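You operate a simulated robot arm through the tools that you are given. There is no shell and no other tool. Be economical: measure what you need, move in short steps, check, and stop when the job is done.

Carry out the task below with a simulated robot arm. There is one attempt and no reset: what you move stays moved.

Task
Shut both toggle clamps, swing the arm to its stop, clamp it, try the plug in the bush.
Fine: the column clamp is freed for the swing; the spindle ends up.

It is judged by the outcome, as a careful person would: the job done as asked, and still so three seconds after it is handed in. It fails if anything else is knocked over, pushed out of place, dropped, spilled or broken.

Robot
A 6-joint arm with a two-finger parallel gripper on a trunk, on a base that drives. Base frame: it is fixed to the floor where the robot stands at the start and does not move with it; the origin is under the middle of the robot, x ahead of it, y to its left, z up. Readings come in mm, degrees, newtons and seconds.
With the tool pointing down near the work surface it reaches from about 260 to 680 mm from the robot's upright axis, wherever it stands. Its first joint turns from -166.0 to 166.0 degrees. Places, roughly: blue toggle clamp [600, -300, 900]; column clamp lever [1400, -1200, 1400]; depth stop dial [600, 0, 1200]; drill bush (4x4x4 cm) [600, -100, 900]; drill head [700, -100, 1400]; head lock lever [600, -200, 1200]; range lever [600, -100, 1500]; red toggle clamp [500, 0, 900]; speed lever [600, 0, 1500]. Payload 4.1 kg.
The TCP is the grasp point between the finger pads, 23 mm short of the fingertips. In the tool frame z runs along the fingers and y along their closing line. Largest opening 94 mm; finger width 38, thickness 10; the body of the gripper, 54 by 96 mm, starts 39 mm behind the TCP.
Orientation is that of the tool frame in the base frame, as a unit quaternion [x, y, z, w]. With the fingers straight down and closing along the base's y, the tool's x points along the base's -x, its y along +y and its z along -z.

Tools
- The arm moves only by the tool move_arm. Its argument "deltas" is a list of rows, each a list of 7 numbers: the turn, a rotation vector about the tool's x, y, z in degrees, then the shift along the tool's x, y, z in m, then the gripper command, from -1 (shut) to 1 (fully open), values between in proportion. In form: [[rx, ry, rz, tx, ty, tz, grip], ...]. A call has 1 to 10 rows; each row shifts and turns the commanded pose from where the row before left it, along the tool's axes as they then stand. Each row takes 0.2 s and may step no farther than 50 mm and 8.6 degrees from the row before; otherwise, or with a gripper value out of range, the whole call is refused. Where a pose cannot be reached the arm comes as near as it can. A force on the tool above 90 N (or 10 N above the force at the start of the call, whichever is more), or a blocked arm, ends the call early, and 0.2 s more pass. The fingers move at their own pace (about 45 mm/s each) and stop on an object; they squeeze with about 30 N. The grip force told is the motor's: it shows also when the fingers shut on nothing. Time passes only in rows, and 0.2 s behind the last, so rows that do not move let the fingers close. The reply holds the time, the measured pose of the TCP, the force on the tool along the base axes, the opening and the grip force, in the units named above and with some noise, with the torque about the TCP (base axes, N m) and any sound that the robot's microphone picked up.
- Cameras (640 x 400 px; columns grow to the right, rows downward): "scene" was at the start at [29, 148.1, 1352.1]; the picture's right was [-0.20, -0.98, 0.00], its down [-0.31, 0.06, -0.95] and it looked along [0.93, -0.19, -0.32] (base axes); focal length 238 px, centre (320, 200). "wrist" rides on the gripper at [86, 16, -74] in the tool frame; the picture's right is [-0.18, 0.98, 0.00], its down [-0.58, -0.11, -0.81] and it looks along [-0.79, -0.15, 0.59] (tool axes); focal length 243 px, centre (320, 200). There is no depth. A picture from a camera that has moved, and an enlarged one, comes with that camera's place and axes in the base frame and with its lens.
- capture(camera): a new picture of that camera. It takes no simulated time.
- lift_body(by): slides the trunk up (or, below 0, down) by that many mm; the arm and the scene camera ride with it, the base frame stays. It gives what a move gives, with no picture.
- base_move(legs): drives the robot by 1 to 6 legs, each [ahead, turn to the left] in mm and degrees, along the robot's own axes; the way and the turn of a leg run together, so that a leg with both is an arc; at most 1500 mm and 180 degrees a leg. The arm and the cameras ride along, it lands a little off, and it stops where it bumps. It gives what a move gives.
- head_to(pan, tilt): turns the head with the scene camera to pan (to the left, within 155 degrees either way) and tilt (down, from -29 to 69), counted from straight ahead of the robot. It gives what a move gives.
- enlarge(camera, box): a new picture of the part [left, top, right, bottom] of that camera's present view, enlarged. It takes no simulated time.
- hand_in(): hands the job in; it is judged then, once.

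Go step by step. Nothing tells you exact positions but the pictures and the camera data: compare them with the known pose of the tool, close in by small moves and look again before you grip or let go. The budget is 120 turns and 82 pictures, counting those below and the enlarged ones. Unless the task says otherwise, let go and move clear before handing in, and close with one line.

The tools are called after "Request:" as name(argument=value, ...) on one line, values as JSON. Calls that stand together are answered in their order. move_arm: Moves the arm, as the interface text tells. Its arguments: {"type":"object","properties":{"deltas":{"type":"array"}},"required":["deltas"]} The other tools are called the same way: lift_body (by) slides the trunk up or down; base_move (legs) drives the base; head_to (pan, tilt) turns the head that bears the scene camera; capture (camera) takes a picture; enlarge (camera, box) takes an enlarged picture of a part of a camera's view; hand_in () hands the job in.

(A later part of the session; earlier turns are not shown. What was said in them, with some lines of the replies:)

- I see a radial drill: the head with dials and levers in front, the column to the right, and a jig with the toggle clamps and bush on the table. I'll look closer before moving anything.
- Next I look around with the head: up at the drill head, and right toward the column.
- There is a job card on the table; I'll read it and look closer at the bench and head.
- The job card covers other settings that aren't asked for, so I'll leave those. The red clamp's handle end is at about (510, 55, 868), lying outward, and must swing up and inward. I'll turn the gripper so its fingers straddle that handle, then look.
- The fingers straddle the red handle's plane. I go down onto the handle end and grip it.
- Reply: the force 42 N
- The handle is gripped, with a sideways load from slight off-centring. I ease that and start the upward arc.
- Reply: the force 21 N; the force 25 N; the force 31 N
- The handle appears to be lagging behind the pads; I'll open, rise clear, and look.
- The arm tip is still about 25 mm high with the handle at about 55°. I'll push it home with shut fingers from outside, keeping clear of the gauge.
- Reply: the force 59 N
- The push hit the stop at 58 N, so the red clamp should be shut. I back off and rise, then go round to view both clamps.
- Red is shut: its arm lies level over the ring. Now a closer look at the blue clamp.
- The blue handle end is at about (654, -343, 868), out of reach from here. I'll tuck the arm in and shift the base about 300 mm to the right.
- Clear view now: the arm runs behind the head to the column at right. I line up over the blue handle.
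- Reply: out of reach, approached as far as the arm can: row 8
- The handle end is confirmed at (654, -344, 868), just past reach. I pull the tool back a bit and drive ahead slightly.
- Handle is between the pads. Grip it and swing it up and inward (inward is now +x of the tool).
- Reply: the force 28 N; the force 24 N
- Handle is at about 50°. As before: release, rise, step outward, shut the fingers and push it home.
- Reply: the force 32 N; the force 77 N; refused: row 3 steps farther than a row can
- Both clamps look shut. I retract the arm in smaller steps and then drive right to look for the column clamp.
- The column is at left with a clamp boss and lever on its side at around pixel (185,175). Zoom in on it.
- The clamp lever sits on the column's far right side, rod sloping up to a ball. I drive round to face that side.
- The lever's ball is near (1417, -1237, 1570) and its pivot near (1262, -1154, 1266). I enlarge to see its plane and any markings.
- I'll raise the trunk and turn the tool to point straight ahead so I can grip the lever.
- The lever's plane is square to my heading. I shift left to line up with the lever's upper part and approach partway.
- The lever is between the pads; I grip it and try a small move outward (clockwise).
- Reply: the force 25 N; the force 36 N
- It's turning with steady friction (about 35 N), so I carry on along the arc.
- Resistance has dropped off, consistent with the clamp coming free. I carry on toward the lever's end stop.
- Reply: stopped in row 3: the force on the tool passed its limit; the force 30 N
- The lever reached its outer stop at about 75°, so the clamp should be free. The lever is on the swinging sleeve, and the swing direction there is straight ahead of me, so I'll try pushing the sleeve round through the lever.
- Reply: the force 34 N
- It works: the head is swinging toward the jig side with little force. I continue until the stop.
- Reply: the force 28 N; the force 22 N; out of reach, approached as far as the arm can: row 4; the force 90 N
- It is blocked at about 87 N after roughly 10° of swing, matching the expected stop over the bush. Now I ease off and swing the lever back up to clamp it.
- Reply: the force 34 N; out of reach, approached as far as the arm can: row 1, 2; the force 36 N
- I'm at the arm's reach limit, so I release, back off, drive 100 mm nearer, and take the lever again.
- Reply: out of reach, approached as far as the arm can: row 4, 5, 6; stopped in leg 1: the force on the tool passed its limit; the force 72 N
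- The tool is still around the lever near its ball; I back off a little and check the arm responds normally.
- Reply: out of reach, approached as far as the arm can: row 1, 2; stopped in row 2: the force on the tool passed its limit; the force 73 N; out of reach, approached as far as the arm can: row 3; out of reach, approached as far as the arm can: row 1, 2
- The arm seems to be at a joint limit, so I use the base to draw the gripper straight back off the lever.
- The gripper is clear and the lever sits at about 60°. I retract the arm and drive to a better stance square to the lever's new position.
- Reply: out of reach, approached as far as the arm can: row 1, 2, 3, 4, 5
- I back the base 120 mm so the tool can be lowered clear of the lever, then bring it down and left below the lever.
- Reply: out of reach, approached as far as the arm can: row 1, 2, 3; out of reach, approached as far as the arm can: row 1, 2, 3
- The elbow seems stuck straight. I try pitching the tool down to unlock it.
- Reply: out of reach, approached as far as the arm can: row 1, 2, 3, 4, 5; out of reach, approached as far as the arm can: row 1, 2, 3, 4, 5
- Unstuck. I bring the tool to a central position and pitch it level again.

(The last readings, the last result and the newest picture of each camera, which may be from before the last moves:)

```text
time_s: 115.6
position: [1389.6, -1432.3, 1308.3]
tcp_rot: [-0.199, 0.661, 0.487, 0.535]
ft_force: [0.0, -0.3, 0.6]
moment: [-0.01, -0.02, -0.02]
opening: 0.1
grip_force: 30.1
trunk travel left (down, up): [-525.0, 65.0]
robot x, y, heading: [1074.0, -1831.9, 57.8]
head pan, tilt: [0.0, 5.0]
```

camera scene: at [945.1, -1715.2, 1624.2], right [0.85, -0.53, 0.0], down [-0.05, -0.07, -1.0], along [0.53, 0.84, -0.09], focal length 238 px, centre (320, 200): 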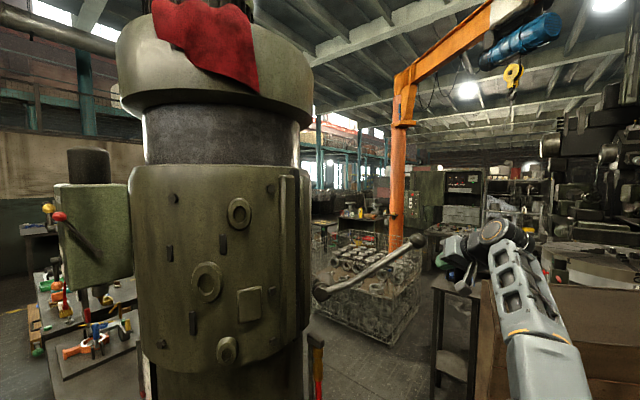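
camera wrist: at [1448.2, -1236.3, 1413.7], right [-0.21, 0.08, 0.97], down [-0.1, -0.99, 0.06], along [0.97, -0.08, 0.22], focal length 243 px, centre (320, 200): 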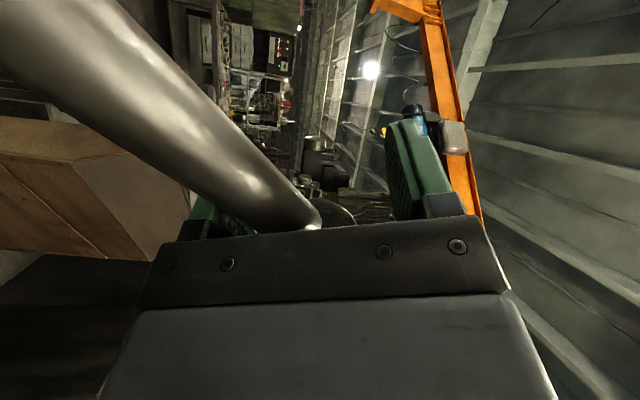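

Request:
base_move(legs=[[130, 0]])

Request:
move_arm(deltas=[[0, 0, 6.7, 0, 0, 0, -1], [0, 0, 6.7, 0, 0, 0, -1], [0, 0, 6.6, 0, 0, 0, -1], [0, 0, 0, 0, 0, 0.04, -1], [0, 0, 0, 0, 0, 0.04, -1], [0, 0, 0, 0, 0, 0.04, -1], [0, 0, 0, 0, 0, 0.03, -1]])

Request:
capture(camera="wrist")

Request:
capture(camera="scene")

```text
time_s: 116.9
position: [1460.8, -1322.3, 1309.3]
tcp_rot: [-0.198, 0.66, 0.487, 0.536]
ft_force: [-0.7, 0.0, 0.2]
moment: [-0.01, 0.0, -0.01]
opening: 0.2
grip_force: 29.8
trunk travel left (down, up): [-525.0, 65.0]
robot x, y, heading: [1138.5, -1720.9, 57.7]
head pan, tilt: [0.0, 5.0]
```

```text
time_s: 118.5
position: [1534.7, -1195.4, 1314.7]
tcp_rot: [-0.081, 0.685, 0.572, 0.444]
ft_force: [-0.5, -0.5, 0.3]
moment: [-0.02, -0.02, 0.02]
opening: 0.0
grip_force: 29.5
trunk travel left (down, up): [-525.0, 65.0]
robot x, y, heading: [1140.0, -1722.4, 57.7]
head pan, tilt: [0.0, 5.0]
```

```text
18 pictures are left
camera wrist: at [1435.5, -1219.2, 1261.0], right [-0.5, 0.25, 0.83], down [0.0, -0.96, 0.29], along [0.87, 0.14, 0.48], focal length 243 px, centre (320, 200)
```

wrist: 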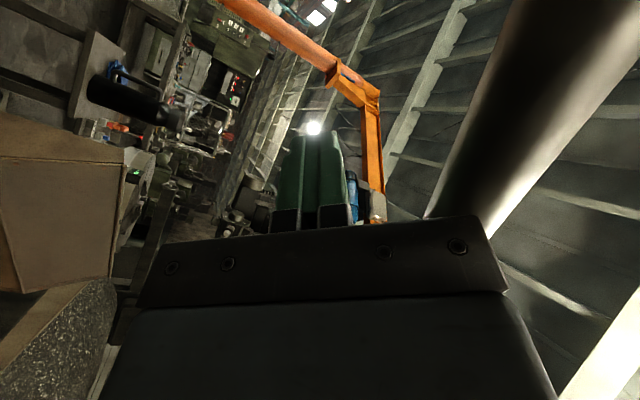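

```text
17 pictures are left
camera scene: at [1014.6, -1605.4, 1624.2], right [0.85, -0.53, 0.0], down [-0.05, -0.07, -1.0], along [0.53, 0.84, -0.09], focal length 238 px, centre (320, 200)
```

scene: 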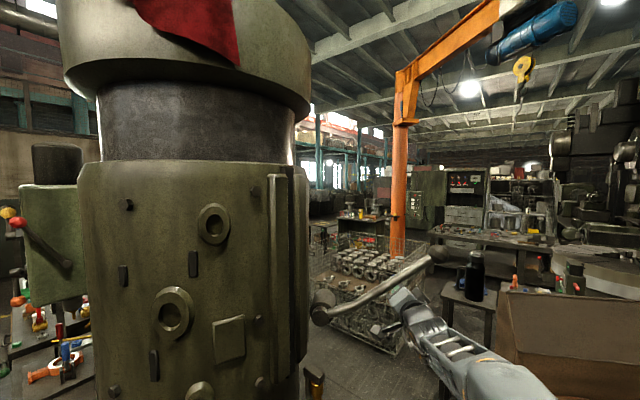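

The shut fingers are under the lever, which is about 20 mm behind the grasp point. I retreat 20 mm and push the lever up along its arc.

Request:
move_arm(deltas=[[0, 0, 0, 0, 0, -0.02, -1], [0, 0, 0, 0, 0.014, 0, -1], [0, 0, 0, 0, 0.014, 0, -1], [0, 0, 0, 0, 0.014, 0, -1], [0, 0, 0, 0, 0.014, 0, -1], [0, 0, 0, 0, 0.014, 0, -1]])

Request:
capture(camera="wrist")

```text
time_s: 119.9
position: [1492.4, -1193.5, 1365.7]
tcp_rot: [-0.084, 0.687, 0.572, 0.441]
ft_force: [4.7, 0.6, -12.2]
moment: [-0.17, -0.3, -0.08]
opening: 0.3
grip_force: 29.9
out of reach, approached as far as the arm can: row 5, 6
trunk travel left (down, up): [-525.0, 65.0]
robot x, y, heading: [1141.3, -1724.9, 58.0]
head pan, tilt: [0.0, 5.0]
```

```text
16 pictures are left
camera wrist: at [1393.3, -1218.8, 1311.7], right [-0.5, 0.25, 0.83], down [0.01, -0.96, 0.3], along [0.87, 0.15, 0.48], focal length 243 px, centre (320, 200)
```

wrist: 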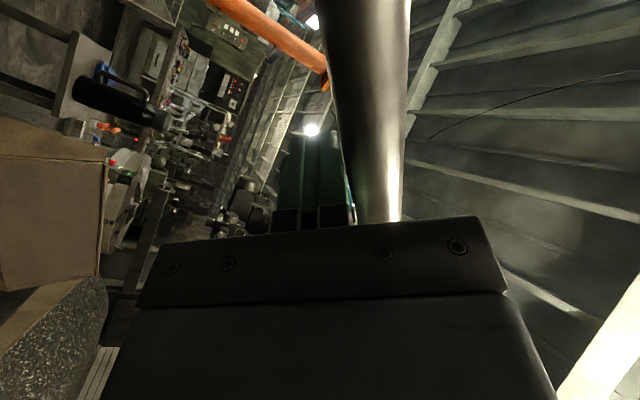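

Contact is made. I continue the arc, rolling the tool back as the lever rises.

Request:
move_arm(deltas=[[0, 0, -6, 0, 0.004, 0, -1], [0, 0, -6, 0, 0.006, 0, -1], [0, 0, -4, 0, 0.012, 0, -1], [0, 0, -4, 0, 0.012, 0, -1]])

```text
time_s: 120.9
position: [1484.8, -1190.6, 1393.3]
tcp_rot: [-0.202, 0.66, 0.488, 0.534]
ft_force: [3.7, -0.8, -7.8]
moment: [0.0, 0.06, 0.01]
opening: 0.2
grip_force: 29.6
out of reach, approached as far as the arm can: row 2, 3, 4
trunk travel left (down, up): [-525.0, 65.0]
robot x, y, heading: [1142.2, -1719.4, 58.2]
head pan, tilt: [0.0, 5.0]
```

Sideways motion is limited here, so I'll combine small arm lifts with small left turns of the base to follow the arc.

Request:
move_arm(deltas=[[0, 0, 0, -0.011, 0.005, 0, -1]])

Request:
base_move(legs=[[0, 2.5]])

Request:
capture(camera="scene")

```text
time_s: 121.3
position: [1485.9, -1190.6, 1405.8]
tcp_rot: [-0.199, 0.66, 0.488, 0.536]
ft_force: [2.4, -1.1, -6.7]
moment: [0.02, 0.07, 0.03]
opening: 0.0
grip_force: 30.6
trunk travel left (down, up): [-525.0, 65.0]
robot x, y, heading: [1142.7, -1719.2, 57.9]
head pan, tilt: [0.0, 5.0]
```

```text
time_s: 122.1
position: [1462.3, -1176.9, 1406.0]
tcp_rot: [-0.212, 0.656, 0.499, 0.525]
ft_force: [-0.5, 0.7, 0.9]
moment: [-0.02, 0.0, 0.01]
opening: 0.0
grip_force: 30.3
trunk travel left (down, up): [-525.0, 65.0]
robot x, y, heading: [1140.9, -1722.0, 60.3]
head pan, tilt: [0.0, 5.0]
```

```text
15 pictures are left
camera scene: at [1009.8, -1611.1, 1624.2], right [0.87, -0.5, 0.0], down [-0.04, -0.08, -1.0], along [0.49, 0.87, -0.09], focal length 238 px, centre (320, 200)
```

scene: 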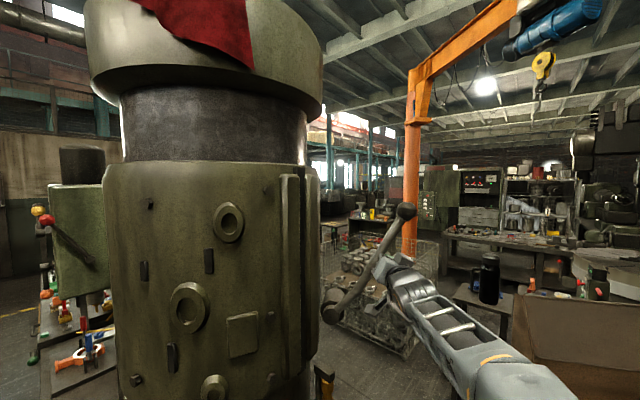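

Lever is now at about 37°. I push on toward the clamped end and watch the force.

Request:
move_arm(deltas=[[0, 0, 0, -0.003, 0.01, 0, -1], [0, 0, 0, -0.003, 0.01, 0, -1], [0, 0, 0, -0.003, 0.01, 0, -1], [0, 0, 0, -0.002, 0.01, 0, -1]])

```text
time_s: 123.1
position: [1448.9, -1170.2, 1435.2]
tcp_rot: [-0.216, 0.657, 0.499, 0.522]
ft_force: [5.1, -5.3, -14.4]
moment: [-0.28, -0.23, 0.0]
opening: 0.2
grip_force: 30.0
out of reach, approached as far as the arm can: row 2, 3, 4
trunk travel left (down, up): [-525.0, 65.0]
robot x, y, heading: [1141.7, -1719.9, 60.4]
head pan, tilt: [0.0, 5.0]
```

Request:
base_move(legs=[[0, 2]])

Request:
move_arm(deltas=[[0, 0, 0, -0.006, 0.004, 0, -1]])

Request:
base_move(legs=[[0, 2]])

Request:
capture(camera="scene")

```text
time_s: 123.9
position: [1448.3, -1169.4, 1436.9]
tcp_rot: [-0.224, 0.658, 0.506, 0.511]
ft_force: [43.7, -33.6, -28.4]
moment: [-0.74, -0.78, -0.38]
opening: 0.0
grip_force: 29.7
trunk travel left (down, up): [-525.0, 65.0]
robot x, y, heading: [1140.3, -1722.4, 61.6]
head pan, tilt: [0.0, 5.0]
```

```text
time_s: 124.3
position: [1448.2, -1169.8, 1436.9]
tcp_rot: [-0.224, 0.667, 0.496, 0.509]
ft_force: [33.0, -46.6, -45.0]
moment: [0.48, -0.67, -0.37]
opening: 0.4
grip_force: 29.7
trunk travel left (down, up): [-525.0, 65.0]
robot x, y, heading: [1141.0, -1720.3, 60.9]
head pan, tilt: [0.0, 5.0]
```

```text
time_s: 125.1
position: [1448.5, -1170.4, 1437.5]
tcp_rot: [-0.233, 0.674, 0.484, 0.507]
ft_force: [40.4, -48.3, -18.4]
moment: [1.03, 0.96, 0.0]
opening: 0.0
grip_force: 29.8
trunk travel left (down, up): [-525.0, 65.0]
robot x, y, heading: [1140.7, -1724.1, 60.5]
head pan, tilt: [0.0, 5.0]
stopped in leg 1: the force on the tool passed its limit (the readings are from after the stop); the commanded pose is now the measured one
```

```text
14 pictures are left
camera scene: at [1029.2, -1627.8, 1628.0], right [0.87, -0.49, -0.02], down [-0.06, -0.07, -1.0], along [0.49, 0.87, -0.08], focal length 238 px, centre (320, 200)
```

scene: 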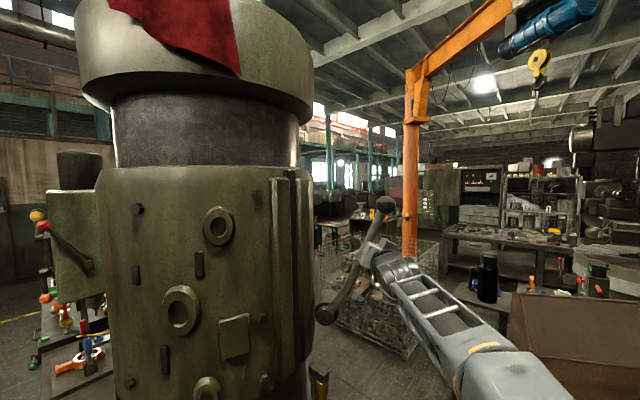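

The lever is back at about 29°, its original angle, and hits a firm stop above 90 N: clamped. I relieve the push and back away.

Request:
base_move(legs=[[0, -3], [-250, 0]])

Request:
move_arm(deltas=[[0, 8, 0, 0, 0, 0, -1], [0, 8, 0, 0, 0, 0, -1], [0, 8, 0, 0, 0, 0, -1], [0, 8, 0, 0, 0, 0, -1], [0, 8, 0, 0, 0, 0, -1], [0, 8, 0, 0, 0, 0, -1], [0, 8, 0, 0, 0, 0, -1], [0, 8, 0, 0, 0, 0, -1], [0, 8, 0, 0, 0, 0, -1], [0, 8, 0, 0, 0, 0, -1]])

Request:
capture(camera="scene")

```text
time_s: 127.3
position: [1324.1, -1388.4, 1434.6]
tcp_rot: [-0.219, 0.675, 0.473, 0.522]
ft_force: [-0.2, -0.5, 0.7]
moment: [0.01, 0.01, 0.01]
opening: 0.0
grip_force: 30.1
trunk travel left (down, up): [-525.0, 65.0]
robot x, y, heading: [1009.0, -1938.3, 58.2]
head pan, tilt: [0.0, 5.0]
```

```text
time_s: 129.6
position: [1049.8, -1348.9, 1337.2]
tcp_rot: [-0.366, 0.844, 0.31, 0.241]
ft_force: [0.4, 0.7, 0.0]
moment: [0.02, -0.02, 0.03]
opening: 0.0
grip_force: 30.0
out of reach, approached as far as the arm can: row 1, 2, 3, 4, 5, 6, 7, 8, 9, 10
trunk travel left (down, up): [-525.0, 65.0]
robot x, y, heading: [1010.2, -1937.3, 58.5]
head pan, tilt: [0.0, 5.0]
```

```text
13 pictures are left
camera scene: at [880.8, -1823.0, 1624.3], right [0.85, -0.53, 0.0], down [-0.05, -0.07, -1.0], along [0.53, 0.85, -0.09], focal length 238 px, centre (320, 200)
```

scene: 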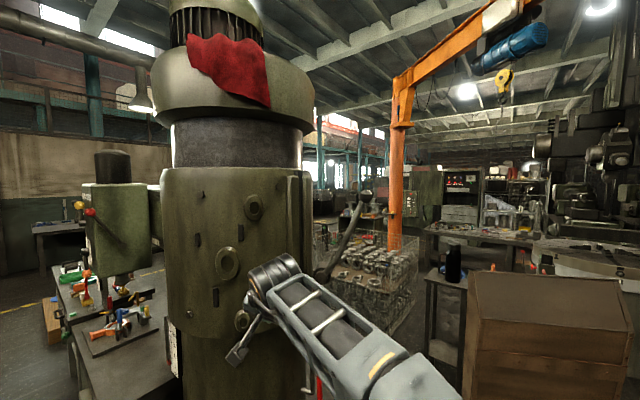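

Request:
move_arm(deltas=[[0, 8, 0, 0.03, -0.02, 0, -1], [0, 8, 0, 0.03, -0.02, 0, -1], [0, 8, 0, 0.03, -0.02, 0, -1], [0, 8, 0, 0.03, -0.02, 0, -1]])

```text
time_s: 130.6
position: [928.8, -1470.1, 1218.7]
tcp_rot: [-0.4, 0.881, 0.216, 0.13]
ft_force: [-0.9, -0.1, -0.4]
moment: [0.04, 0.0, -0.01]
opening: 0.3
grip_force: 30.2
out of reach, approached as far as the arm can: row 1, 2, 3, 4
trunk travel left (down, up): [-525.0, 65.0]
robot x, y, heading: [1004.2, -1937.8, 58.1]
head pan, tilt: [0.0, 5.0]
```

Request:
move_arm(deltas=[[0, 0, 0, 0.0, -0.04, 0, -1], [0, 0, 0, 0.0, -0.04, 0, -1], [0, 0, 0, 0.0, -0.04, 0, -1], [0, 0, 0, 0, -0.04, 0, -1]])

```text
time_s: 131.6
position: [1000.7, -1570.0, 1154.4]
tcp_rot: [-0.396, 0.882, 0.215, 0.141]
ft_force: [1.4, -0.1, 0.2]
moment: [0.02, 0.04, 0.02]
opening: 0.2
grip_force: 30.0
out of reach, approached as far as the arm can: row 2, 3, 4
trunk travel left (down, up): [-525.0, 65.0]
robot x, y, heading: [1006.0, -1936.7, 58.0]
head pan, tilt: [0.0, 5.0]
```

Request:
move_arm(deltas=[[0, 0, 0, -0.04, 0, 0, -1], [0, 0, 0, -0.04, 0, 0, -1], [0, 8, 0, -0.03, 0, 0, -1], [0, 8, 0, -0.02, 0, 0, -1], [0, 8, 0, -0.02, 0, 0, -1]])

```text
time_s: 132.8
position: [1000.3, -1522.5, 1165.9]
tcp_rot: [-0.395, 0.881, 0.215, 0.148]
ft_force: [-0.3, -0.1, 0.0]
moment: [0.0, -0.02, -0.01]
opening: 0.0
grip_force: 30.4
out of reach, approached as far as the arm can: row 1, 2, 3, 4, 5
trunk travel left (down, up): [-525.0, 65.0]
robot x, y, heading: [1007.7, -1934.2, 58.0]
head pan, tilt: [0.0, 5.0]
```

Request:
move_arm(deltas=[[0, 0, -8, 0, -0.04, 0, -1], [0, 0, -8, 0, -0.04, 0, -1], [0, 0, -8, 0, -0.04, 0, -1], [0, 0, 0, 0, -0.04, 0, -1], [0, 0, 0, 0, -0.04, 0, -1]])

Request:
capture(camera="scene")

```text
time_s: 133.9
position: [1055.2, -1589.7, 1091.7]
tcp_rot: [-0.566, 0.78, 0.174, 0.202]
ft_force: [0.0, -0.5, -0.3]
moment: [0.0, 0.0, -0.02]
opening: 0.0
grip_force: 29.9
out of reach, approached as far as the arm can: row 1, 2, 3, 4, 5
trunk travel left (down, up): [-525.0, 65.0]
robot x, y, heading: [1003.8, -1939.9, 58.2]
head pan, tilt: [0.0, 5.0]
```

```text
12 pictures are left
camera scene: at [880.2, -1822.6, 1624.2], right [0.85, -0.53, 0.0], down [-0.05, -0.07, -1.0], along [0.53, 0.85, -0.09], focal length 238 px, centre (320, 200)
```

scene: 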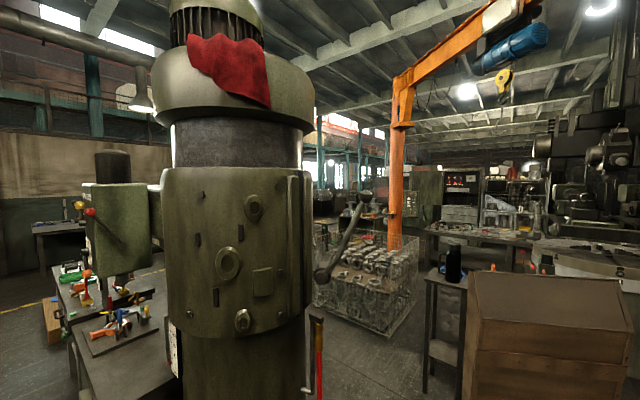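

I over-pitched the commanded tool; I bring it back to straight down.

Request:
move_arm(deltas=[[0, -8, 0, 0, 0, 0, -1], [0, -8, 0, 0, 0, 0, -1], [0, -8, 0, 0, 0, 0, -1], [0, -8, 0, 0, 0, 0, -1], [0, -8, 0, 0, 0, 0, -1], [0, -6, 0, 0, 0, 0, -1]])

```text
time_s: 135.3
position: [1046.3, -1489.0, 1155.3]
tcp_rot: [-0.455, 0.643, 0.389, 0.479]
ft_force: [-0.4, 0.5, 0.3]
moment: [0.0, -0.01, 0.03]
opening: 0.0
grip_force: 30.3
out of reach, approached as far as the arm can: row 1, 2, 3, 4, 5, 6
trunk travel left (down, up): [-525.0, 65.0]
robot x, y, heading: [1007.1, -1937.7, 58.1]
head pan, tilt: [0.0, 5.0]
```

Request:
move_arm(deltas=[[0, 0, 0, -0.03, -0.025, 0, -1], [0, 0, 0, -0.03, -0.025, 0, -1], [0, 0, 0, -0.03, -0.025, 0, -1], [0, 0, 0, -0.03, -0.025, 0, -1], [0, 0, 0, -0.03, -0.025, 0, -1]])

```text
time_s: 136.6
position: [1189.4, -1490.7, 1294.3]
tcp_rot: [-0.439, 0.651, 0.396, 0.475]
ft_force: [0.7, 0.0, -0.9]
moment: [0.02, -0.11, 0.02]
opening: 0.0
grip_force: 29.4
trunk travel left (down, up): [-525.0, 65.0]
robot x, y, heading: [1009.3, -1936.1, 57.9]
head pan, tilt: [0.0, 5.0]
```

Request:
move_arm(deltas=[[0, 8, 0, 0, 0, 0, -1], [0, 8, 0, 0, 0, 0, -1], [0, 8, 0, 0, 0, 0, -1], [0, 8, 0, 0, 0, 0, -1], [0, 8, 0, 0, 0, 0, -1], [0, 8, 0, 0, 0, 0, -1], [0, 8, 0, 0, 0, 0, -1], [0, 8, 0, 0, 0, 0, -1], [0, 8, 0, 0, 0, 0, -1]])

```text
time_s: 138.6
position: [1249.8, -1532.8, 1269.1]
tcp_rot: [-0.608, 0.777, 0.156, 0.053]
ft_force: [0.1, 0.5, 0.1]
moment: [-0.01, -0.03, -0.02]
opening: 0.0
grip_force: 29.7
out of reach, approached as far as the arm can: row 1, 2, 5, 6, 7, 8, 9
trunk travel left (down, up): [-525.0, 65.0]
robot x, y, heading: [1002.5, -1936.4, 58.3]
head pan, tilt: [0.0, 5.0]
```

The arm is recovered and both the clamp lever and head look right. The feed lever (red ball, right side of the head) should now be near (536, -322, 1471); I drive back round to the front to work it.

Request:
base_move(legs=[[0, 86.5], [1104, 0], [0, -43.8], [937, 0], [0, -101]])

Request:
head_to(pan=-5, tilt=25)

Request:
capture(camera="scene")

```text
time_s: 158.6
position: [400.0, -373.8, 1269.5]
tcp_rot: [-0.156, 0.974, 0.111, 0.122]
ft_force: [0.1, 0.2, 0.3]
moment: [-0.03, -0.02, -0.01]
opening: 0.2
grip_force: 30.1
trunk travel left (down, up): [-525.0, 65.0]
robot x, y, heading: [-72.2, -381.6, 0.1]
head pan, tilt: [0.0, 5.0]
```

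```text
time_s: 159.4
position: [401.7, -373.5, 1271.5]
tcp_rot: [-0.155, 0.974, 0.111, 0.123]
ft_force: [-0.4, -0.4, -0.2]
moment: [0.02, -0.01, -0.01]
opening: 0.0
grip_force: 30.1
trunk travel left (down, up): [-525.0, 65.0]
robot x, y, heading: [-72.7, -382.1, 0.2]
head pan, tilt: [-5.0, 25.0]
```

```text
11 pictures are left
camera scene: at [-42.8, -225.0, 1591.8], right [-0.08, -1.0, 0.0], down [-0.42, 0.04, -0.91], along [0.9, -0.08, -0.42], focal length 238 px, centre (320, 200)
```

scene: 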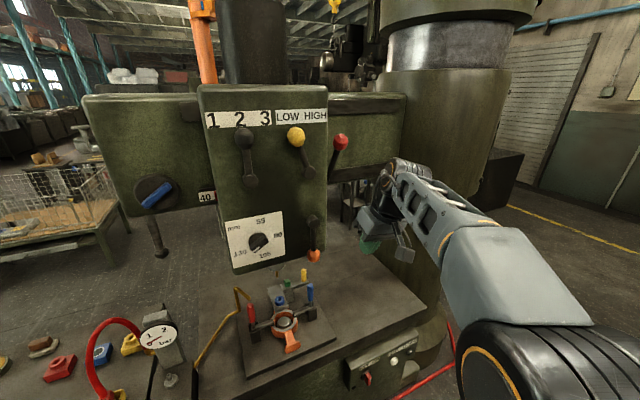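

The ball is at (536, -326, 1475) as predicted. I check the plug's alignment with the bush.

Request:
enlarge(camera="scene", box=[230, 180, 390, 340])

```text
2.50 times, centred on (310, 260) of scene
camera zoom: at [-42.8, -225.0, 1591.8], right [-0.08, -1.0, 0.0], down [-0.42, 0.04, -0.91], along [0.9, -0.08, -0.42], focal length 595 px, centre (345, 50)
```

zoom: 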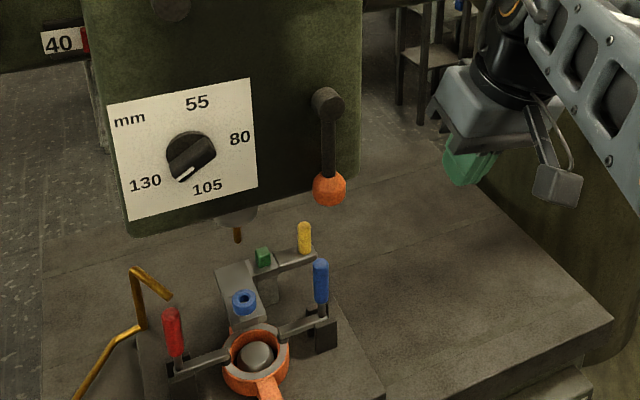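

The plug (about 613, -129) sits right over the bush (618, -126), so the arm is at its stop. Now I raise the trunk and bring the tilted, open gripper above the feed lever ball.

Request:
lift_body(by=60)

Request:
move_arm(deltas=[[0, 0, 6.5, 0, 0, 0, 0.6], [0, 0, 6.5, 0, 0, 0, 0.6], [-8, 0, 0, 0, 0, -0.04, 0.6], [0, 0, 0, 0, 0, -0.045, 0.6], [0, 0, 0, 0, 0, -0.045, 0.6], [0, 0, 0, 0, 0, -0.045, 0.6], [0, 0, 0, 0, 0, -0.045, 0.6]])

```text
time_s: 160.4
position: [401.7, -373.8, 1330.2]
tcp_rot: [-0.156, 0.974, 0.111, 0.122]
ft_force: [0.6, -1.1, 0.3]
moment: [-0.01, 0.0, 0.0]
opening: 0.0
grip_force: 29.6
trunk travel left (down, up): [-585.0, 5.0]
robot x, y, heading: [-71.6, -381.8, 0.1]
head pan, tilt: [-5.0, 25.0]
```

```text
time_s: 162.0
position: [351.8, -441.4, 1501.8]
tcp_rot: [-0.052, 0.974, 0.192, 0.107]
ft_force: [-0.7, 0.4, -0.1]
moment: [-0.02, -0.01, 0.0]
opening: 75.1
grip_force: 0.0
out of reach, approached as far as the arm can: row 7
trunk travel left (down, up): [-585.0, 5.0]
robot x, y, heading: [-70.9, -384.2, 0.0]
head pan, tilt: [-5.0, 25.0]
```

Request:
move_arm(deltas=[[0, -8, 0, 0, 0, 0, 0.6], [0, -8, 0, 0, 0, 0, 0.6], [0, -8, 0, 0, 0, 0, 0.6], [0, -8, 0, 0, 0, 0, 0.6], [0, 0, 0, -0.0244, 0.0174, 0.0208, 0.6], [0, 0, 0, -0.0244, 0.0174, 0.0208, 0.6], [0, 0, 0, -0.0244, 0.0174, 0.0208, 0.6], [0, 0, 0, -0.0244, 0.0174, 0.0208, 0.6]])

Request:
capture(camera="wrist")

```text
time_s: 163.8
position: [467.0, -380.3, 1517.3]
tcp_rot: [0.0, 0.906, 0.2, 0.372]
ft_force: [-0.5, -0.2, -0.1]
moment: [0.01, 0.0, 0.02]
opening: 75.2
grip_force: 0.1
out of reach, approached as far as the arm can: row 8
trunk travel left (down, up): [-585.0, 5.0]
robot x, y, heading: [-68.9, -385.9, 0.1]
head pan, tilt: [-5.0, 25.0]
```

```text
9 pictures are left
camera wrist: at [352.7, -377.9, 1511.5], right [-0.01, 0.88, 0.48], down [-0.11, -0.48, 0.87], along [0.99, -0.04, 0.1], focal length 243 px, centre (320, 200)
```

wrist: 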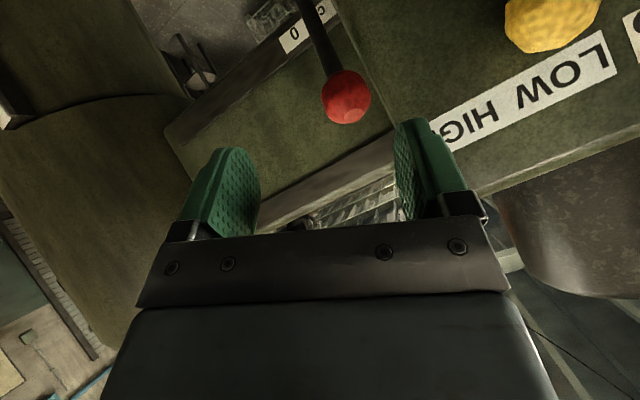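

The ball is at about (536, -332, 1473), 38 mm across. I narrow the opening to 54 mm and approach halfway.

Request:
move_arm(deltas=[[0, 0, 0, -0.013, 0.018, 0, 0.15], [0, 0, 0, 0, 0, 0.025, 0.15], [0, 0, 0, 0, 0, 0.025, 0.15]])

Request:
capture(camera="wrist")

```text
time_s: 164.6
position: [497.4, -360.7, 1484.5]
tcp_rot: [0.0, 0.907, 0.202, 0.37]
ft_force: [0.2, 0.4, 0.2]
moment: [-0.01, 0.01, -0.01]
opening: 54.2
grip_force: 0.0
out of reach, approached as far as the arm can: row 1
trunk travel left (down, up): [-585.0, 5.0]
robot x, y, heading: [-69.3, -384.8, 0.3]
head pan, tilt: [-5.0, 25.0]
```

```text
8 pictures are left
camera wrist: at [382.4, -360.0, 1477.8], right [-0.01, 0.88, 0.48], down [-0.1, -0.48, 0.87], along [0.99, -0.04, 0.1], focal length 243 px, centre (320, 200)
```

wrist: 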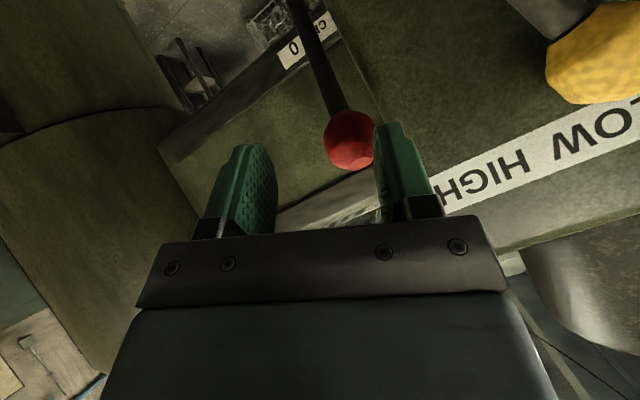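

Request:
move_arm(deltas=[[0, 0, 0, 0, 0.015, 0, 0.15], [0, 0, 0, -0.006, 0, 0.02, 0.15], [0, 0, 0, -0.007, 0, 0.02, 0.15]])

Request:
capture(camera="wrist")

```text
time_s: 165.4
position: [517.3, -352.9, 1469.4]
tcp_rot: [-0.002, 0.904, 0.203, 0.376]
ft_force: [-27.6, -4.1, 17.9]
moment: [0.47, -0.67, 0.81]
opening: 57.1
grip_force: 3.2
out of reach, approached as far as the arm can: row 1, 2, 3
trunk travel left (down, up): [-585.0, 5.0]
robot x, y, heading: [-73.7, -378.3, 0.2]
head pan, tilt: [-5.0, 25.0]
```

```text
7 pictures are left
camera wrist: at [402.3, -352.6, 1461.3], right [-0.02, 0.88, 0.48], down [-0.12, -0.48, 0.87], along [0.99, -0.04, 0.11], focal length 243 px, centre (320, 200)
```

wrist: 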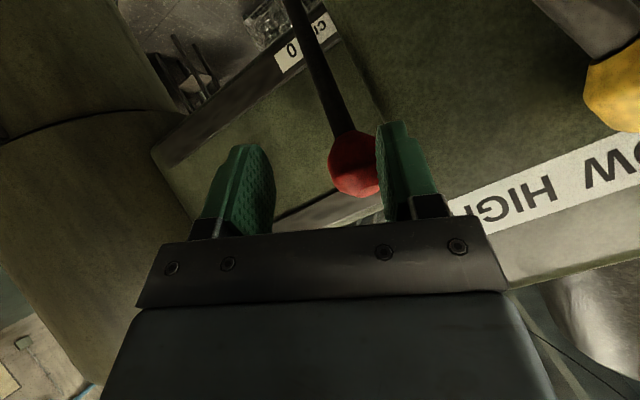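

The right finger touches the ball because the sideways shift didn't take at this height. I back off with the base, turn slightly left, and come in again.

Request:
base_move(legs=[[-35, 0], [0, 2]])

Request:
capture(camera="wrist")

```text
time_s: 166.7
position: [490.1, -330.5, 1461.4]
tcp_rot: [-0.016, 0.906, 0.207, 0.368]
ft_force: [-0.4, 0.4, 0.6]
moment: [0.02, -0.04, 0.0]
opening: 54.2
grip_force: 0.1
trunk travel left (down, up): [-585.0, 5.0]
robot x, y, heading: [-108.6, -387.3, 2.3]
head pan, tilt: [-5.0, 25.0]
```

```text
6 pictures are left
camera wrist: at [374.8, -334.1, 1455.4], right [-0.04, 0.88, 0.48], down [-0.09, -0.48, 0.87], along [1.0, 0.0, 0.1], focal length 243 px, centre (320, 200)
```

wrist: 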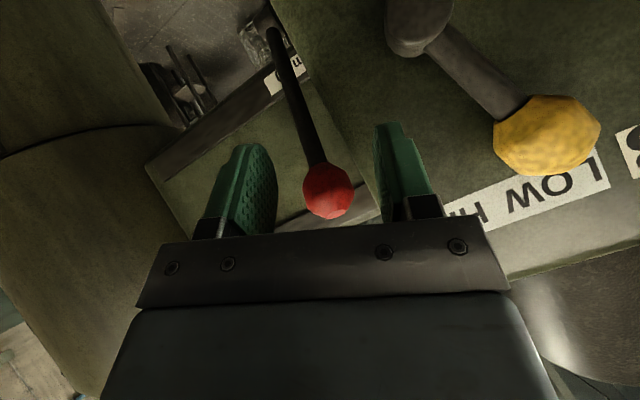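

Ball is now centred between the fingers, about 46 mm ahead. I drive straight in and close.

Request:
base_move(legs=[[44, 0]])

Request:
move_arm(deltas=[[0, 0, 0, 0, 0, 0, -1], [0, 0, 0, 0, 0, 0, -1], [0, 0, 0, 0, 0, 0, -1]])

```text
time_s: 167.6
position: [533.1, -328.6, 1462.2]
tcp_rot: [-0.016, 0.906, 0.209, 0.367]
ft_force: [-1.0, -0.3, 1.5]
moment: [0.04, -0.07, 0.08]
opening: 54.3
grip_force: 0.4
trunk travel left (down, up): [-585.0, 5.0]
robot x, y, heading: [-61.9, -382.3, 2.2]
head pan, tilt: [-5.0, 25.0]
```

```text
time_s: 168.4
position: [533.7, -329.0, 1460.8]
tcp_rot: [-0.017, 0.906, 0.207, 0.368]
ft_force: [-5.5, 1.8, -5.3]
moment: [-0.1, 0.18, 0.04]
opening: 33.2
grip_force: 45.1
trunk travel left (down, up): [-585.0, 5.0]
robot x, y, heading: [-60.1, -382.6, 2.1]
head pan, tilt: [-5.0, 25.0]
```

The ball is gripped. I pull the feed lever down along its arc, watching the force.

Request:
move_arm(deltas=[[0, 0, 0, 0.0116, -0.0026, -0.0004, -1], [0, 0, 0, 0.0116, -0.0028, 0.0002, -1], [0, 0, 0, 0.0115, -0.003, 0.0008, -1], [0, 0, 0, 0.0114, -0.0032, 0.0014, -1]])

```text
time_s: 169.4
position: [504.7, -333.3, 1425.4]
tcp_rot: [-0.017, 0.906, 0.207, 0.368]
ft_force: [-0.3, 0.6, -1.0]
moment: [-0.05, 0.0, 0.0]
opening: 0.0
grip_force: 42.4
trunk travel left (down, up): [-585.0, 5.0]
robot x, y, heading: [-61.9, -384.5, 2.3]
head pan, tilt: [-5.0, 25.0]
```

The grip slipped off the ball. One look to see where it is.

Request:
capture(camera="wrist")

```text
5 pictures are left
camera wrist: at [388.8, -335.8, 1419.6], right [-0.04, 0.88, 0.48], down [-0.09, -0.48, 0.87], along [0.99, 0.0, 0.1], focal length 243 px, centre (320, 200)
```

wrist: 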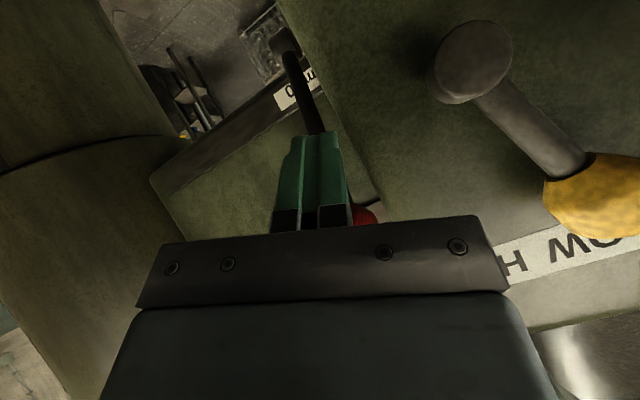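

The ball stayed put. Better: level the tool, leave a 25 mm gap as a groove, and press down on the ball from above. I back off and re-orient.

Request:
base_move(legs=[[-110, 0]])

Request:
move_arm(deltas=[[0, -6.9, -3.9, 0, 0, 0, -0.45], [0, -6.9, -3.9, 0, 0, 0, -0.45], [0, -6.9, -3.9, 0, 0, 0, -0.45], [0, -6.9, -3.9, 0, 0, 0, -0.45], [0, -6.9, -3.9, 0, 0, 0, -0.45], [0, -6.9, -3.9, 0, 0, 0, -0.45], [0, 0, 0, -0.035, 0, 0, -0.45], [0, 0, 0, -0.035, 0, 0, -0.45], [0, 0, 0, -0.03, 0, 0, -0.45]])

```text
time_s: 170.6
position: [391.1, -335.6, 1424.6]
tcp_rot: [-0.019, 0.906, 0.209, 0.368]
ft_force: [0.7, -1.1, 0.9]
moment: [0.0, -0.02, -0.02]
opening: 0.0
grip_force: 42.5
trunk travel left (down, up): [-585.0, 5.0]
robot x, y, heading: [-176.0, -386.9, 2.6]
head pan, tilt: [-5.0, 25.0]
```

```text
time_s: 172.6
position: [392.8, -335.7, 1525.6]
tcp_rot: [-0.123, 0.696, 0.123, 0.696]
ft_force: [0.1, 0.7, 0.4]
moment: [-0.01, 0.0, -0.01]
opening: 25.8
grip_force: 0.0
trunk travel left (down, up): [-585.0, 5.0]
robot x, y, heading: [-173.9, -385.2, 2.3]
head pan, tilt: [-5.0, 25.0]
```

Request:
base_move(legs=[[138, 0]])

Request:
capture(camera="wrist")

```text
time_s: 173.9
position: [533.6, -333.9, 1525.1]
tcp_rot: [-0.121, 0.697, 0.122, 0.696]
ft_force: [0.2, 0.4, -0.4]
moment: [0.02, -0.03, 0.0]
opening: 25.8
grip_force: 0.1
trunk travel left (down, up): [-585.0, 5.0]
robot x, y, heading: [-34.2, -383.9, 2.0]
head pan, tilt: [-5.0, 25.0]
```

```text
4 pictures are left
camera wrist: at [457.6, -343.8, 1436.9], right [-0.33, 0.92, 0.19], down [-0.72, -0.38, 0.58], along [0.61, 0.06, 0.79], focal length 243 px, centre (320, 200)
```

wrist: 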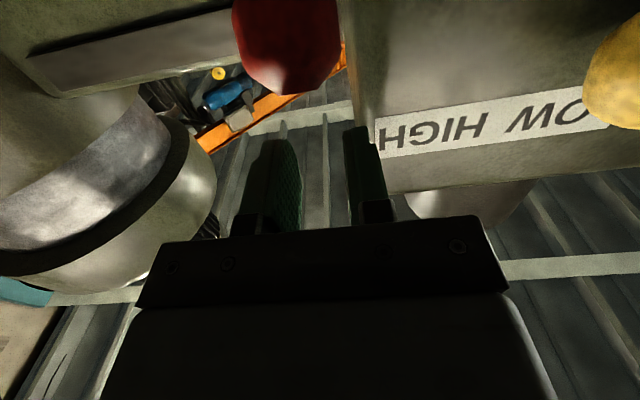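

Fingers are centred over the ball. I advance slightly, lower onto it, and start following the arc down.

Request:
move_arm(deltas=[[0, 0, 0, 0, 0.002, 0.008, -0.45], [0, 0, 0, 0.012, 0, 0, -0.45], [0, 0, 0, 0.012, 0, 0, -0.45], [0, 0, 0, 0.0082, 0.0017, -0.0086, -0.45], [0, 0, 0, 0.0085, 0.0016, -0.008, -0.45], [0, 0, 0, 0.009, 0.0015, -0.0075, -0.45]])

```text
time_s: 175.3
position: [509.8, -332.8, 1474.4]
tcp_rot: [-0.122, 0.696, 0.123, 0.696]
ft_force: [-4.4, -5.1, 12.6]
moment: [-0.23, -0.05, -0.07]
opening: 26.9
grip_force: 1.5
trunk travel left (down, up): [-585.0, 5.0]
robot x, y, heading: [-36.3, -381.7, 1.7]
head pan, tilt: [-5.0, 25.0]
```

Contact with about 13 N and the lever is coming down. Continue.

Request:
move_arm(deltas=[[0, 0, 0, 0.0093, 0.0014, -0.0072, -0.45], [0, 0, 0, 0.0097, 0.0013, -0.0067, -0.45], [0, 0, 0, 0.0101, 0.0012, -0.0062, -0.45], [0, 0, 0, 0.0104, 0.0011, -0.0057, -0.45], [0, 0, 0, 0.0107, 0.001, -0.0051, -0.45], [0, 0, 0, 0.011, 0.0009, -0.0046, -0.45]])

```text
time_s: 176.7
position: [477.8, -337.2, 1412.2]
tcp_rot: [-0.121, 0.698, 0.122, 0.696]
ft_force: [0.1, -1.3, 1.7]
moment: [-0.05, -0.01, -0.01]
opening: 26.3
grip_force: 0.0
trunk travel left (down, up): [-585.0, 5.0]
robot x, y, heading: [-32.5, -380.2, 2.2]
head pan, tilt: [-5.0, 25.0]
```

Request:
enlarge(camera="scene", box=[200, 100, 480, 360])

```text
1.54 times, centred on (340, 230) of scene
camera zoom: at [-12.5, -221.8, 1651.7], right [-0.05, -1.0, 0.0], down [-0.42, 0.02, -0.91], along [0.91, -0.05, -0.42], focal length 366 px, centre (289, 154)
```

zoom: 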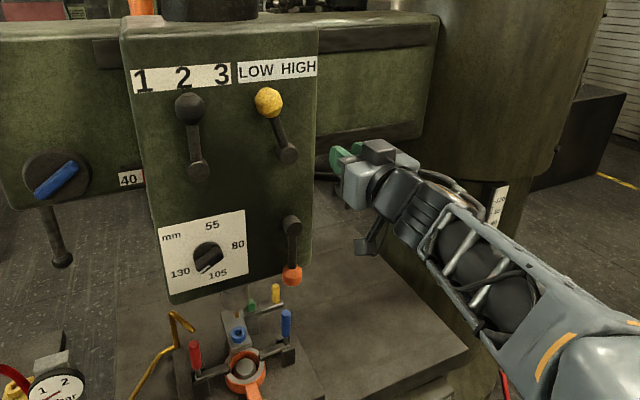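

The ball is out of sight beneath the gripper, so the lever is following. I keep going down.

Request:
move_arm(deltas=[[0, 0, 0, 0.0113, 0.0008, -0.004, -0.45], [0, 0, 0, 0.0115, 0.0007, -0.0035, -0.45], [0, 0, 0, 0.0117, 0.0005, -0.0028, -0.45], [0, 0, 0, 0.0118, 0.0004, -0.0022, -0.45], [0, 0, 0, 0.0119, 0.0003, -0.0015, -0.45], [0, 0, 0, 0.012, 0.0001, -0.0008, -0.45]])

```text
time_s: 178.1
position: [462.4, -340.5, 1344.6]
tcp_rot: [-0.121, 0.697, 0.122, 0.696]
ft_force: [-0.8, -1.7, 2.4]
moment: [-0.05, -0.02, -0.04]
opening: 26.0
grip_force: 0.3
trunk travel left (down, up): [-585.0, 5.0]
robot x, y, heading: [-35.6, -379.9, 2.1]
head pan, tilt: [-5.0, 25.0]
```

Request:
move_arm(deltas=[[0, 0, 0, 0.012, 0, 0, -0.45], [0, 0, 0, 0.012, -0.0001, 0.0006, -0.45], [0, 0, 0, 0.012, -0.0002, 0.0012, -0.45], [0, 0, 0, 0.0118, -0.0004, 0.0018, -0.45], [0, 0, 0, 0.0117, -0.0005, 0.0025, -0.45], [0, 0, 0, 0.0115, -0.0006, 0.0031, -0.45]])

Request:
enlarge(camera="scene", box=[250, 150, 450, 350])

```text
time_s: 179.5
position: [472.7, -339.3, 1271.5]
tcp_rot: [-0.121, 0.698, 0.122, 0.696]
ft_force: [0.6, 0.0, -0.2]
moment: [-0.02, 0.0, 0.01]
opening: 25.9
grip_force: 0.6
trunk travel left (down, up): [-585.0, 5.0]
robot x, y, heading: [-37.4, -380.1, 2.0]
head pan, tilt: [-5.0, 25.0]
```

```text
2.00 times, centred on (350, 250) of scene
camera zoom: at [-12.4, -221.6, 1651.7], right [-0.05, -1.0, 0.0], down [-0.42, 0.02, -0.91], along [0.91, -0.05, -0.42], focal length 476 px, centre (260, 100)
```

zoom: 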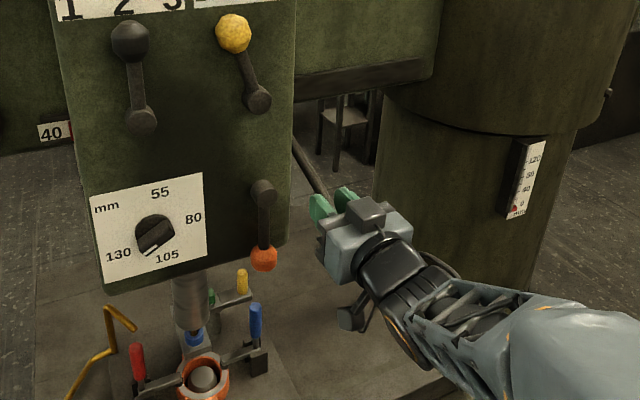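

The spindle has come down with its chuck right at the bush. I press a little further to feel for the bottom.

Request:
move_arm(deltas=[[0, 0, 0, 0.01, -0.0006, 0.003, -0.45], [0, 0, 0, 0.01, -0.0008, 0.004, -0.45], [0, 0, 0, 0.01, -0.0008, 0.004, -0.45]])

```text
time_s: 180.3
position: [478.7, -339.1, 1255.8]
tcp_rot: [-0.122, 0.686, 0.121, 0.707]
ft_force: [-23.0, -4.5, 61.1]
moment: [-1.23, 0.54, -0.37]
opening: 25.3
grip_force: 0.0
trunk travel left (down, up): [-585.0, 5.0]
robot x, y, heading: [-37.2, -380.6, 2.1]
head pan, tilt: [-5.0, 25.0]
```

It bottomed at 61 N: chuck is on the bush with the plug in it. Now I must raise the lever, so I'll pull out from above the ball, pass under it and push it up.

Request:
move_arm(deltas=[[0, 0, 0, -0.02, 0, 0, -0.45], [0, 0, 0, -0.01, 0, 0, -0.45], [0, 0, 0, 0, 0, -0.045, -0.45], [0, 0, 0, 0, 0, -0.045, -0.45], [0, 0, 0, 0.045, 0, 0, -0.45], [0, 0, 0, 0.045, 0, 0, -0.45], [0, 0, 0, 0.025, 0, 0, -0.45]])

Request:
capture(camera="scene")

```text
time_s: 181.9
position: [440.2, -376.9, 1170.7]
tcp_rot: [-0.121, 0.697, 0.122, 0.696]
ft_force: [-0.2, 0.5, 0.6]
moment: [-0.01, -0.03, -0.03]
opening: 25.6
grip_force: 0.1
out of reach, approached as far as the arm can: row 4, 5, 6
trunk travel left (down, up): [-585.0, 5.0]
robot x, y, heading: [-37.3, -386.2, 2.3]
head pan, tilt: [-5.0, 25.0]
```

```text
1 pictures are left
camera scene: at [-12.2, -221.7, 1651.7], right [-0.05, -1.0, 0.0], down [-0.42, 0.02, -0.91], along [0.91, -0.05, -0.42], focal length 238 px, centre (320, 200)
```

scene: 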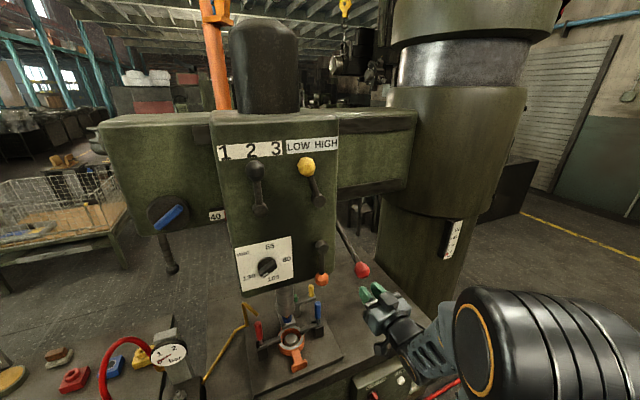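

The lever stays down by itself with the ball at about (477, -357, 1224). I slide the fingers under it and push up along the arc.

Request:
move_arm(deltas=[[0, 0, 0, 0, 0.006, 0.019, -0.45], [0, 0, 0, 0, 0, 0.02, -0.45], [0, 0, 0, -0.012, 0, 0, -0.45], [0, 0, 0, -0.0115, 0, -0.0033, -0.45], [0, 0, 0, -0.0116, 0, -0.0027, -0.45], [0, 0, 0, -0.0118, 0, -0.002, -0.45], [0, 0, 0, -0.0119, 0, -0.0014, -0.45]])

```text
time_s: 183.5
position: [463.0, -361.4, 1232.4]
tcp_rot: [-0.12, 0.697, 0.121, 0.696]
ft_force: [-3.4, 2.4, -6.9]
moment: [-0.09, 0.07, -0.01]
opening: 25.8
grip_force: 8.8
trunk travel left (down, up): [-585.0, 5.0]
robot x, y, heading: [-32.8, -379.3, 2.0]
head pan, tilt: [-5.0, 25.0]
```

Contact from below with about 7 N. I carry on upward.

Request:
move_arm(deltas=[[0, 0, 0, -0.012, 0, -0.0006, -0.45], [0, 0, 0, -0.012, 0, 0, -0.45], [0, 0, 0, -0.012, 0, 0.0006, -0.45], [0, 0, 0, -0.0119, 0, 0.0014, -0.45], [0, 0, 0, -0.0119, 0, 0.002, -0.45], [0, 0, 0, -0.0117, 0, 0.0026, -0.45], [0, 0, 0, -0.0115, 0, 0.0032, -0.45], [0, 0, 0, -0.0113, 0, 0.004, -0.45]])

```text
time_s: 185.3
position: [476.1, -356.0, 1325.4]
tcp_rot: [-0.121, 0.697, 0.121, 0.696]
ft_force: [-2.0, 2.0, -4.6]
moment: [-0.05, -0.01, -0.03]
opening: 27.4
grip_force: 5.7
trunk travel left (down, up): [-585.0, 5.0]
robot x, y, heading: [-35.4, -381.3, 2.2]
head pan, tilt: [-5.0, 25.0]
```

Request:
move_arm(deltas=[[0, 0, 0, -0.0113, 0, 0.0041, -0.45], [0, 0, 0, -0.0111, 0, 0.0046, -0.45], [0, 0, 0, -0.0108, 0, 0.0053, -0.45], [0, 0, 0, -0.0105, 0, 0.0058, -0.45], [0, 0, 0, -0.0102, 0, 0.0064, -0.45], [0, 0, 0, -0.0098, 0, 0.0069, -0.45], [0, 0, 0, -0.0095, 0, 0.0074, -0.45], [0, 0, 0, -0.009, 0, 0.0079, -0.45]])

```text
time_s: 187.1
position: [522.3, -339.5, 1408.5]
tcp_rot: [-0.121, 0.697, 0.122, 0.696]
ft_force: [0.1, 0.2, -4.7]
moment: [-0.03, 0.0, 0.0]
opening: 26.8
grip_force: 5.1
trunk travel left (down, up): [-585.0, 5.0]
robot x, y, heading: [-36.2, -378.7, 2.1]
head pan, tilt: [-5.0, 25.0]
```

Request:
move_arm(deltas=[[0, 0, 0, -0.0086, 0, 0.0083, -0.45], [0, 0, 0, -0.0083, 0, 0.0086, -0.45], [0, 0, 0, -0.008, 0, 0.006, -0.45], [0, 0, 0, -0.008, 0, 0.005, -0.45], [0, 0, 0, -0.008, 0, 0.003, -0.45]])

```text
time_s: 188.3
position: [554.7, -329.3, 1440.8]
tcp_rot: [-0.121, 0.703, 0.119, 0.69]
ft_force: [-4.4, 7.1, -42.8]
moment: [-1.65, 0.44, -0.23]
opening: 29.3
grip_force: 4.3
trunk travel left (down, up): [-585.0, 5.0]
robot x, y, heading: [-36.3, -381.4, 1.9]
head pan, tilt: [-5.0, 25.0]
```

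The lever is back at its upper stop (43 N). I lower off it, withdraw, and take the last picture.

Request:
move_arm(deltas=[[0, 0, 0, 0.012, 0, 0, -0.45], [0, 0, 0, 0.006, 0, -0.01, -0.45]])

Request:
base_move(legs=[[-200, 0]])

Request:
head_to(pan=-5, tilt=30)

Request:
enlarge(camera="scene", box=[180, 60, 480, 320])

```text
time_s: 188.9
position: [539.5, -333.5, 1434.9]
tcp_rot: [-0.119, 0.695, 0.122, 0.699]
ft_force: [0.5, 0.2, -0.3]
moment: [0.02, -0.01, -0.01]
opening: 26.1
grip_force: 0.0
trunk travel left (down, up): [-585.0, 5.0]
robot x, y, heading: [-39.1, -380.5, 1.9]
head pan, tilt: [-5.0, 25.0]
```

```text
time_s: 190.5
position: [340.1, -340.9, 1431.1]
tcp_rot: [-0.121, 0.697, 0.122, 0.696]
ft_force: [-0.7, 0.2, 0.4]
moment: [0.02, 0.0, 0.02]
opening: 25.7
grip_force: 0.1
trunk travel left (down, up): [-585.0, 5.0]
robot x, y, heading: [-234.0, -386.0, 2.1]
head pan, tilt: [-5.0, 25.0]
```

```text
time_s: 191.2
position: [341.7, -338.4, 1430.9]
tcp_rot: [-0.121, 0.697, 0.122, 0.696]
ft_force: [-0.7, 0.3, -0.6]
moment: [-0.03, 0.02, 0.02]
opening: 25.9
grip_force: 0.0
trunk travel left (down, up): [-585.0, 5.0]
robot x, y, heading: [-237.3, -389.1, 2.3]
head pan, tilt: [-5.0, 30.0]
```

```text
1.54 times, centred on (330, 190) of scene
camera zoom: at [-214.5, -228.7, 1643.8], right [-0.05, -1.0, 0.0], down [-0.5, 0.02, -0.87], along [0.87, -0.04, -0.5], focal length 366 px, centre (305, 215)
```

zoom: 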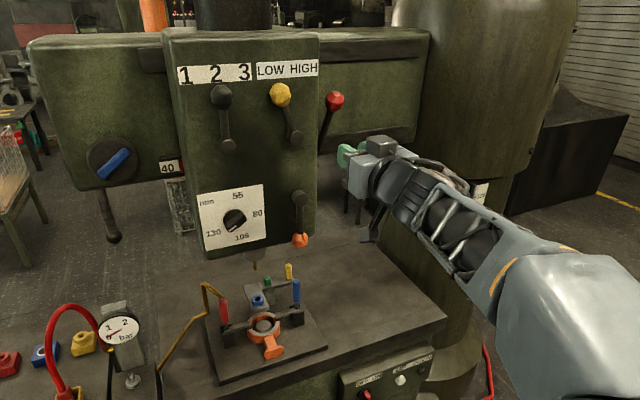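

The feed lever and spindle are up, both toggle clamps are shut, and the head is over the bush with the column clamp tight. The gripper is clear, so I hand in.

Request:
hand_in()

```text
The job is handed in.
```

Both toggle clamps are shut, and the arm was freed, swung to its stop and clamped again. The plug was lowered into the bush until the feed bottomed, then the spindle was raised. I judged plug entry from the chuck reaching the bush and the feed stopping firmly; the plug itself wasn't visible inside it.
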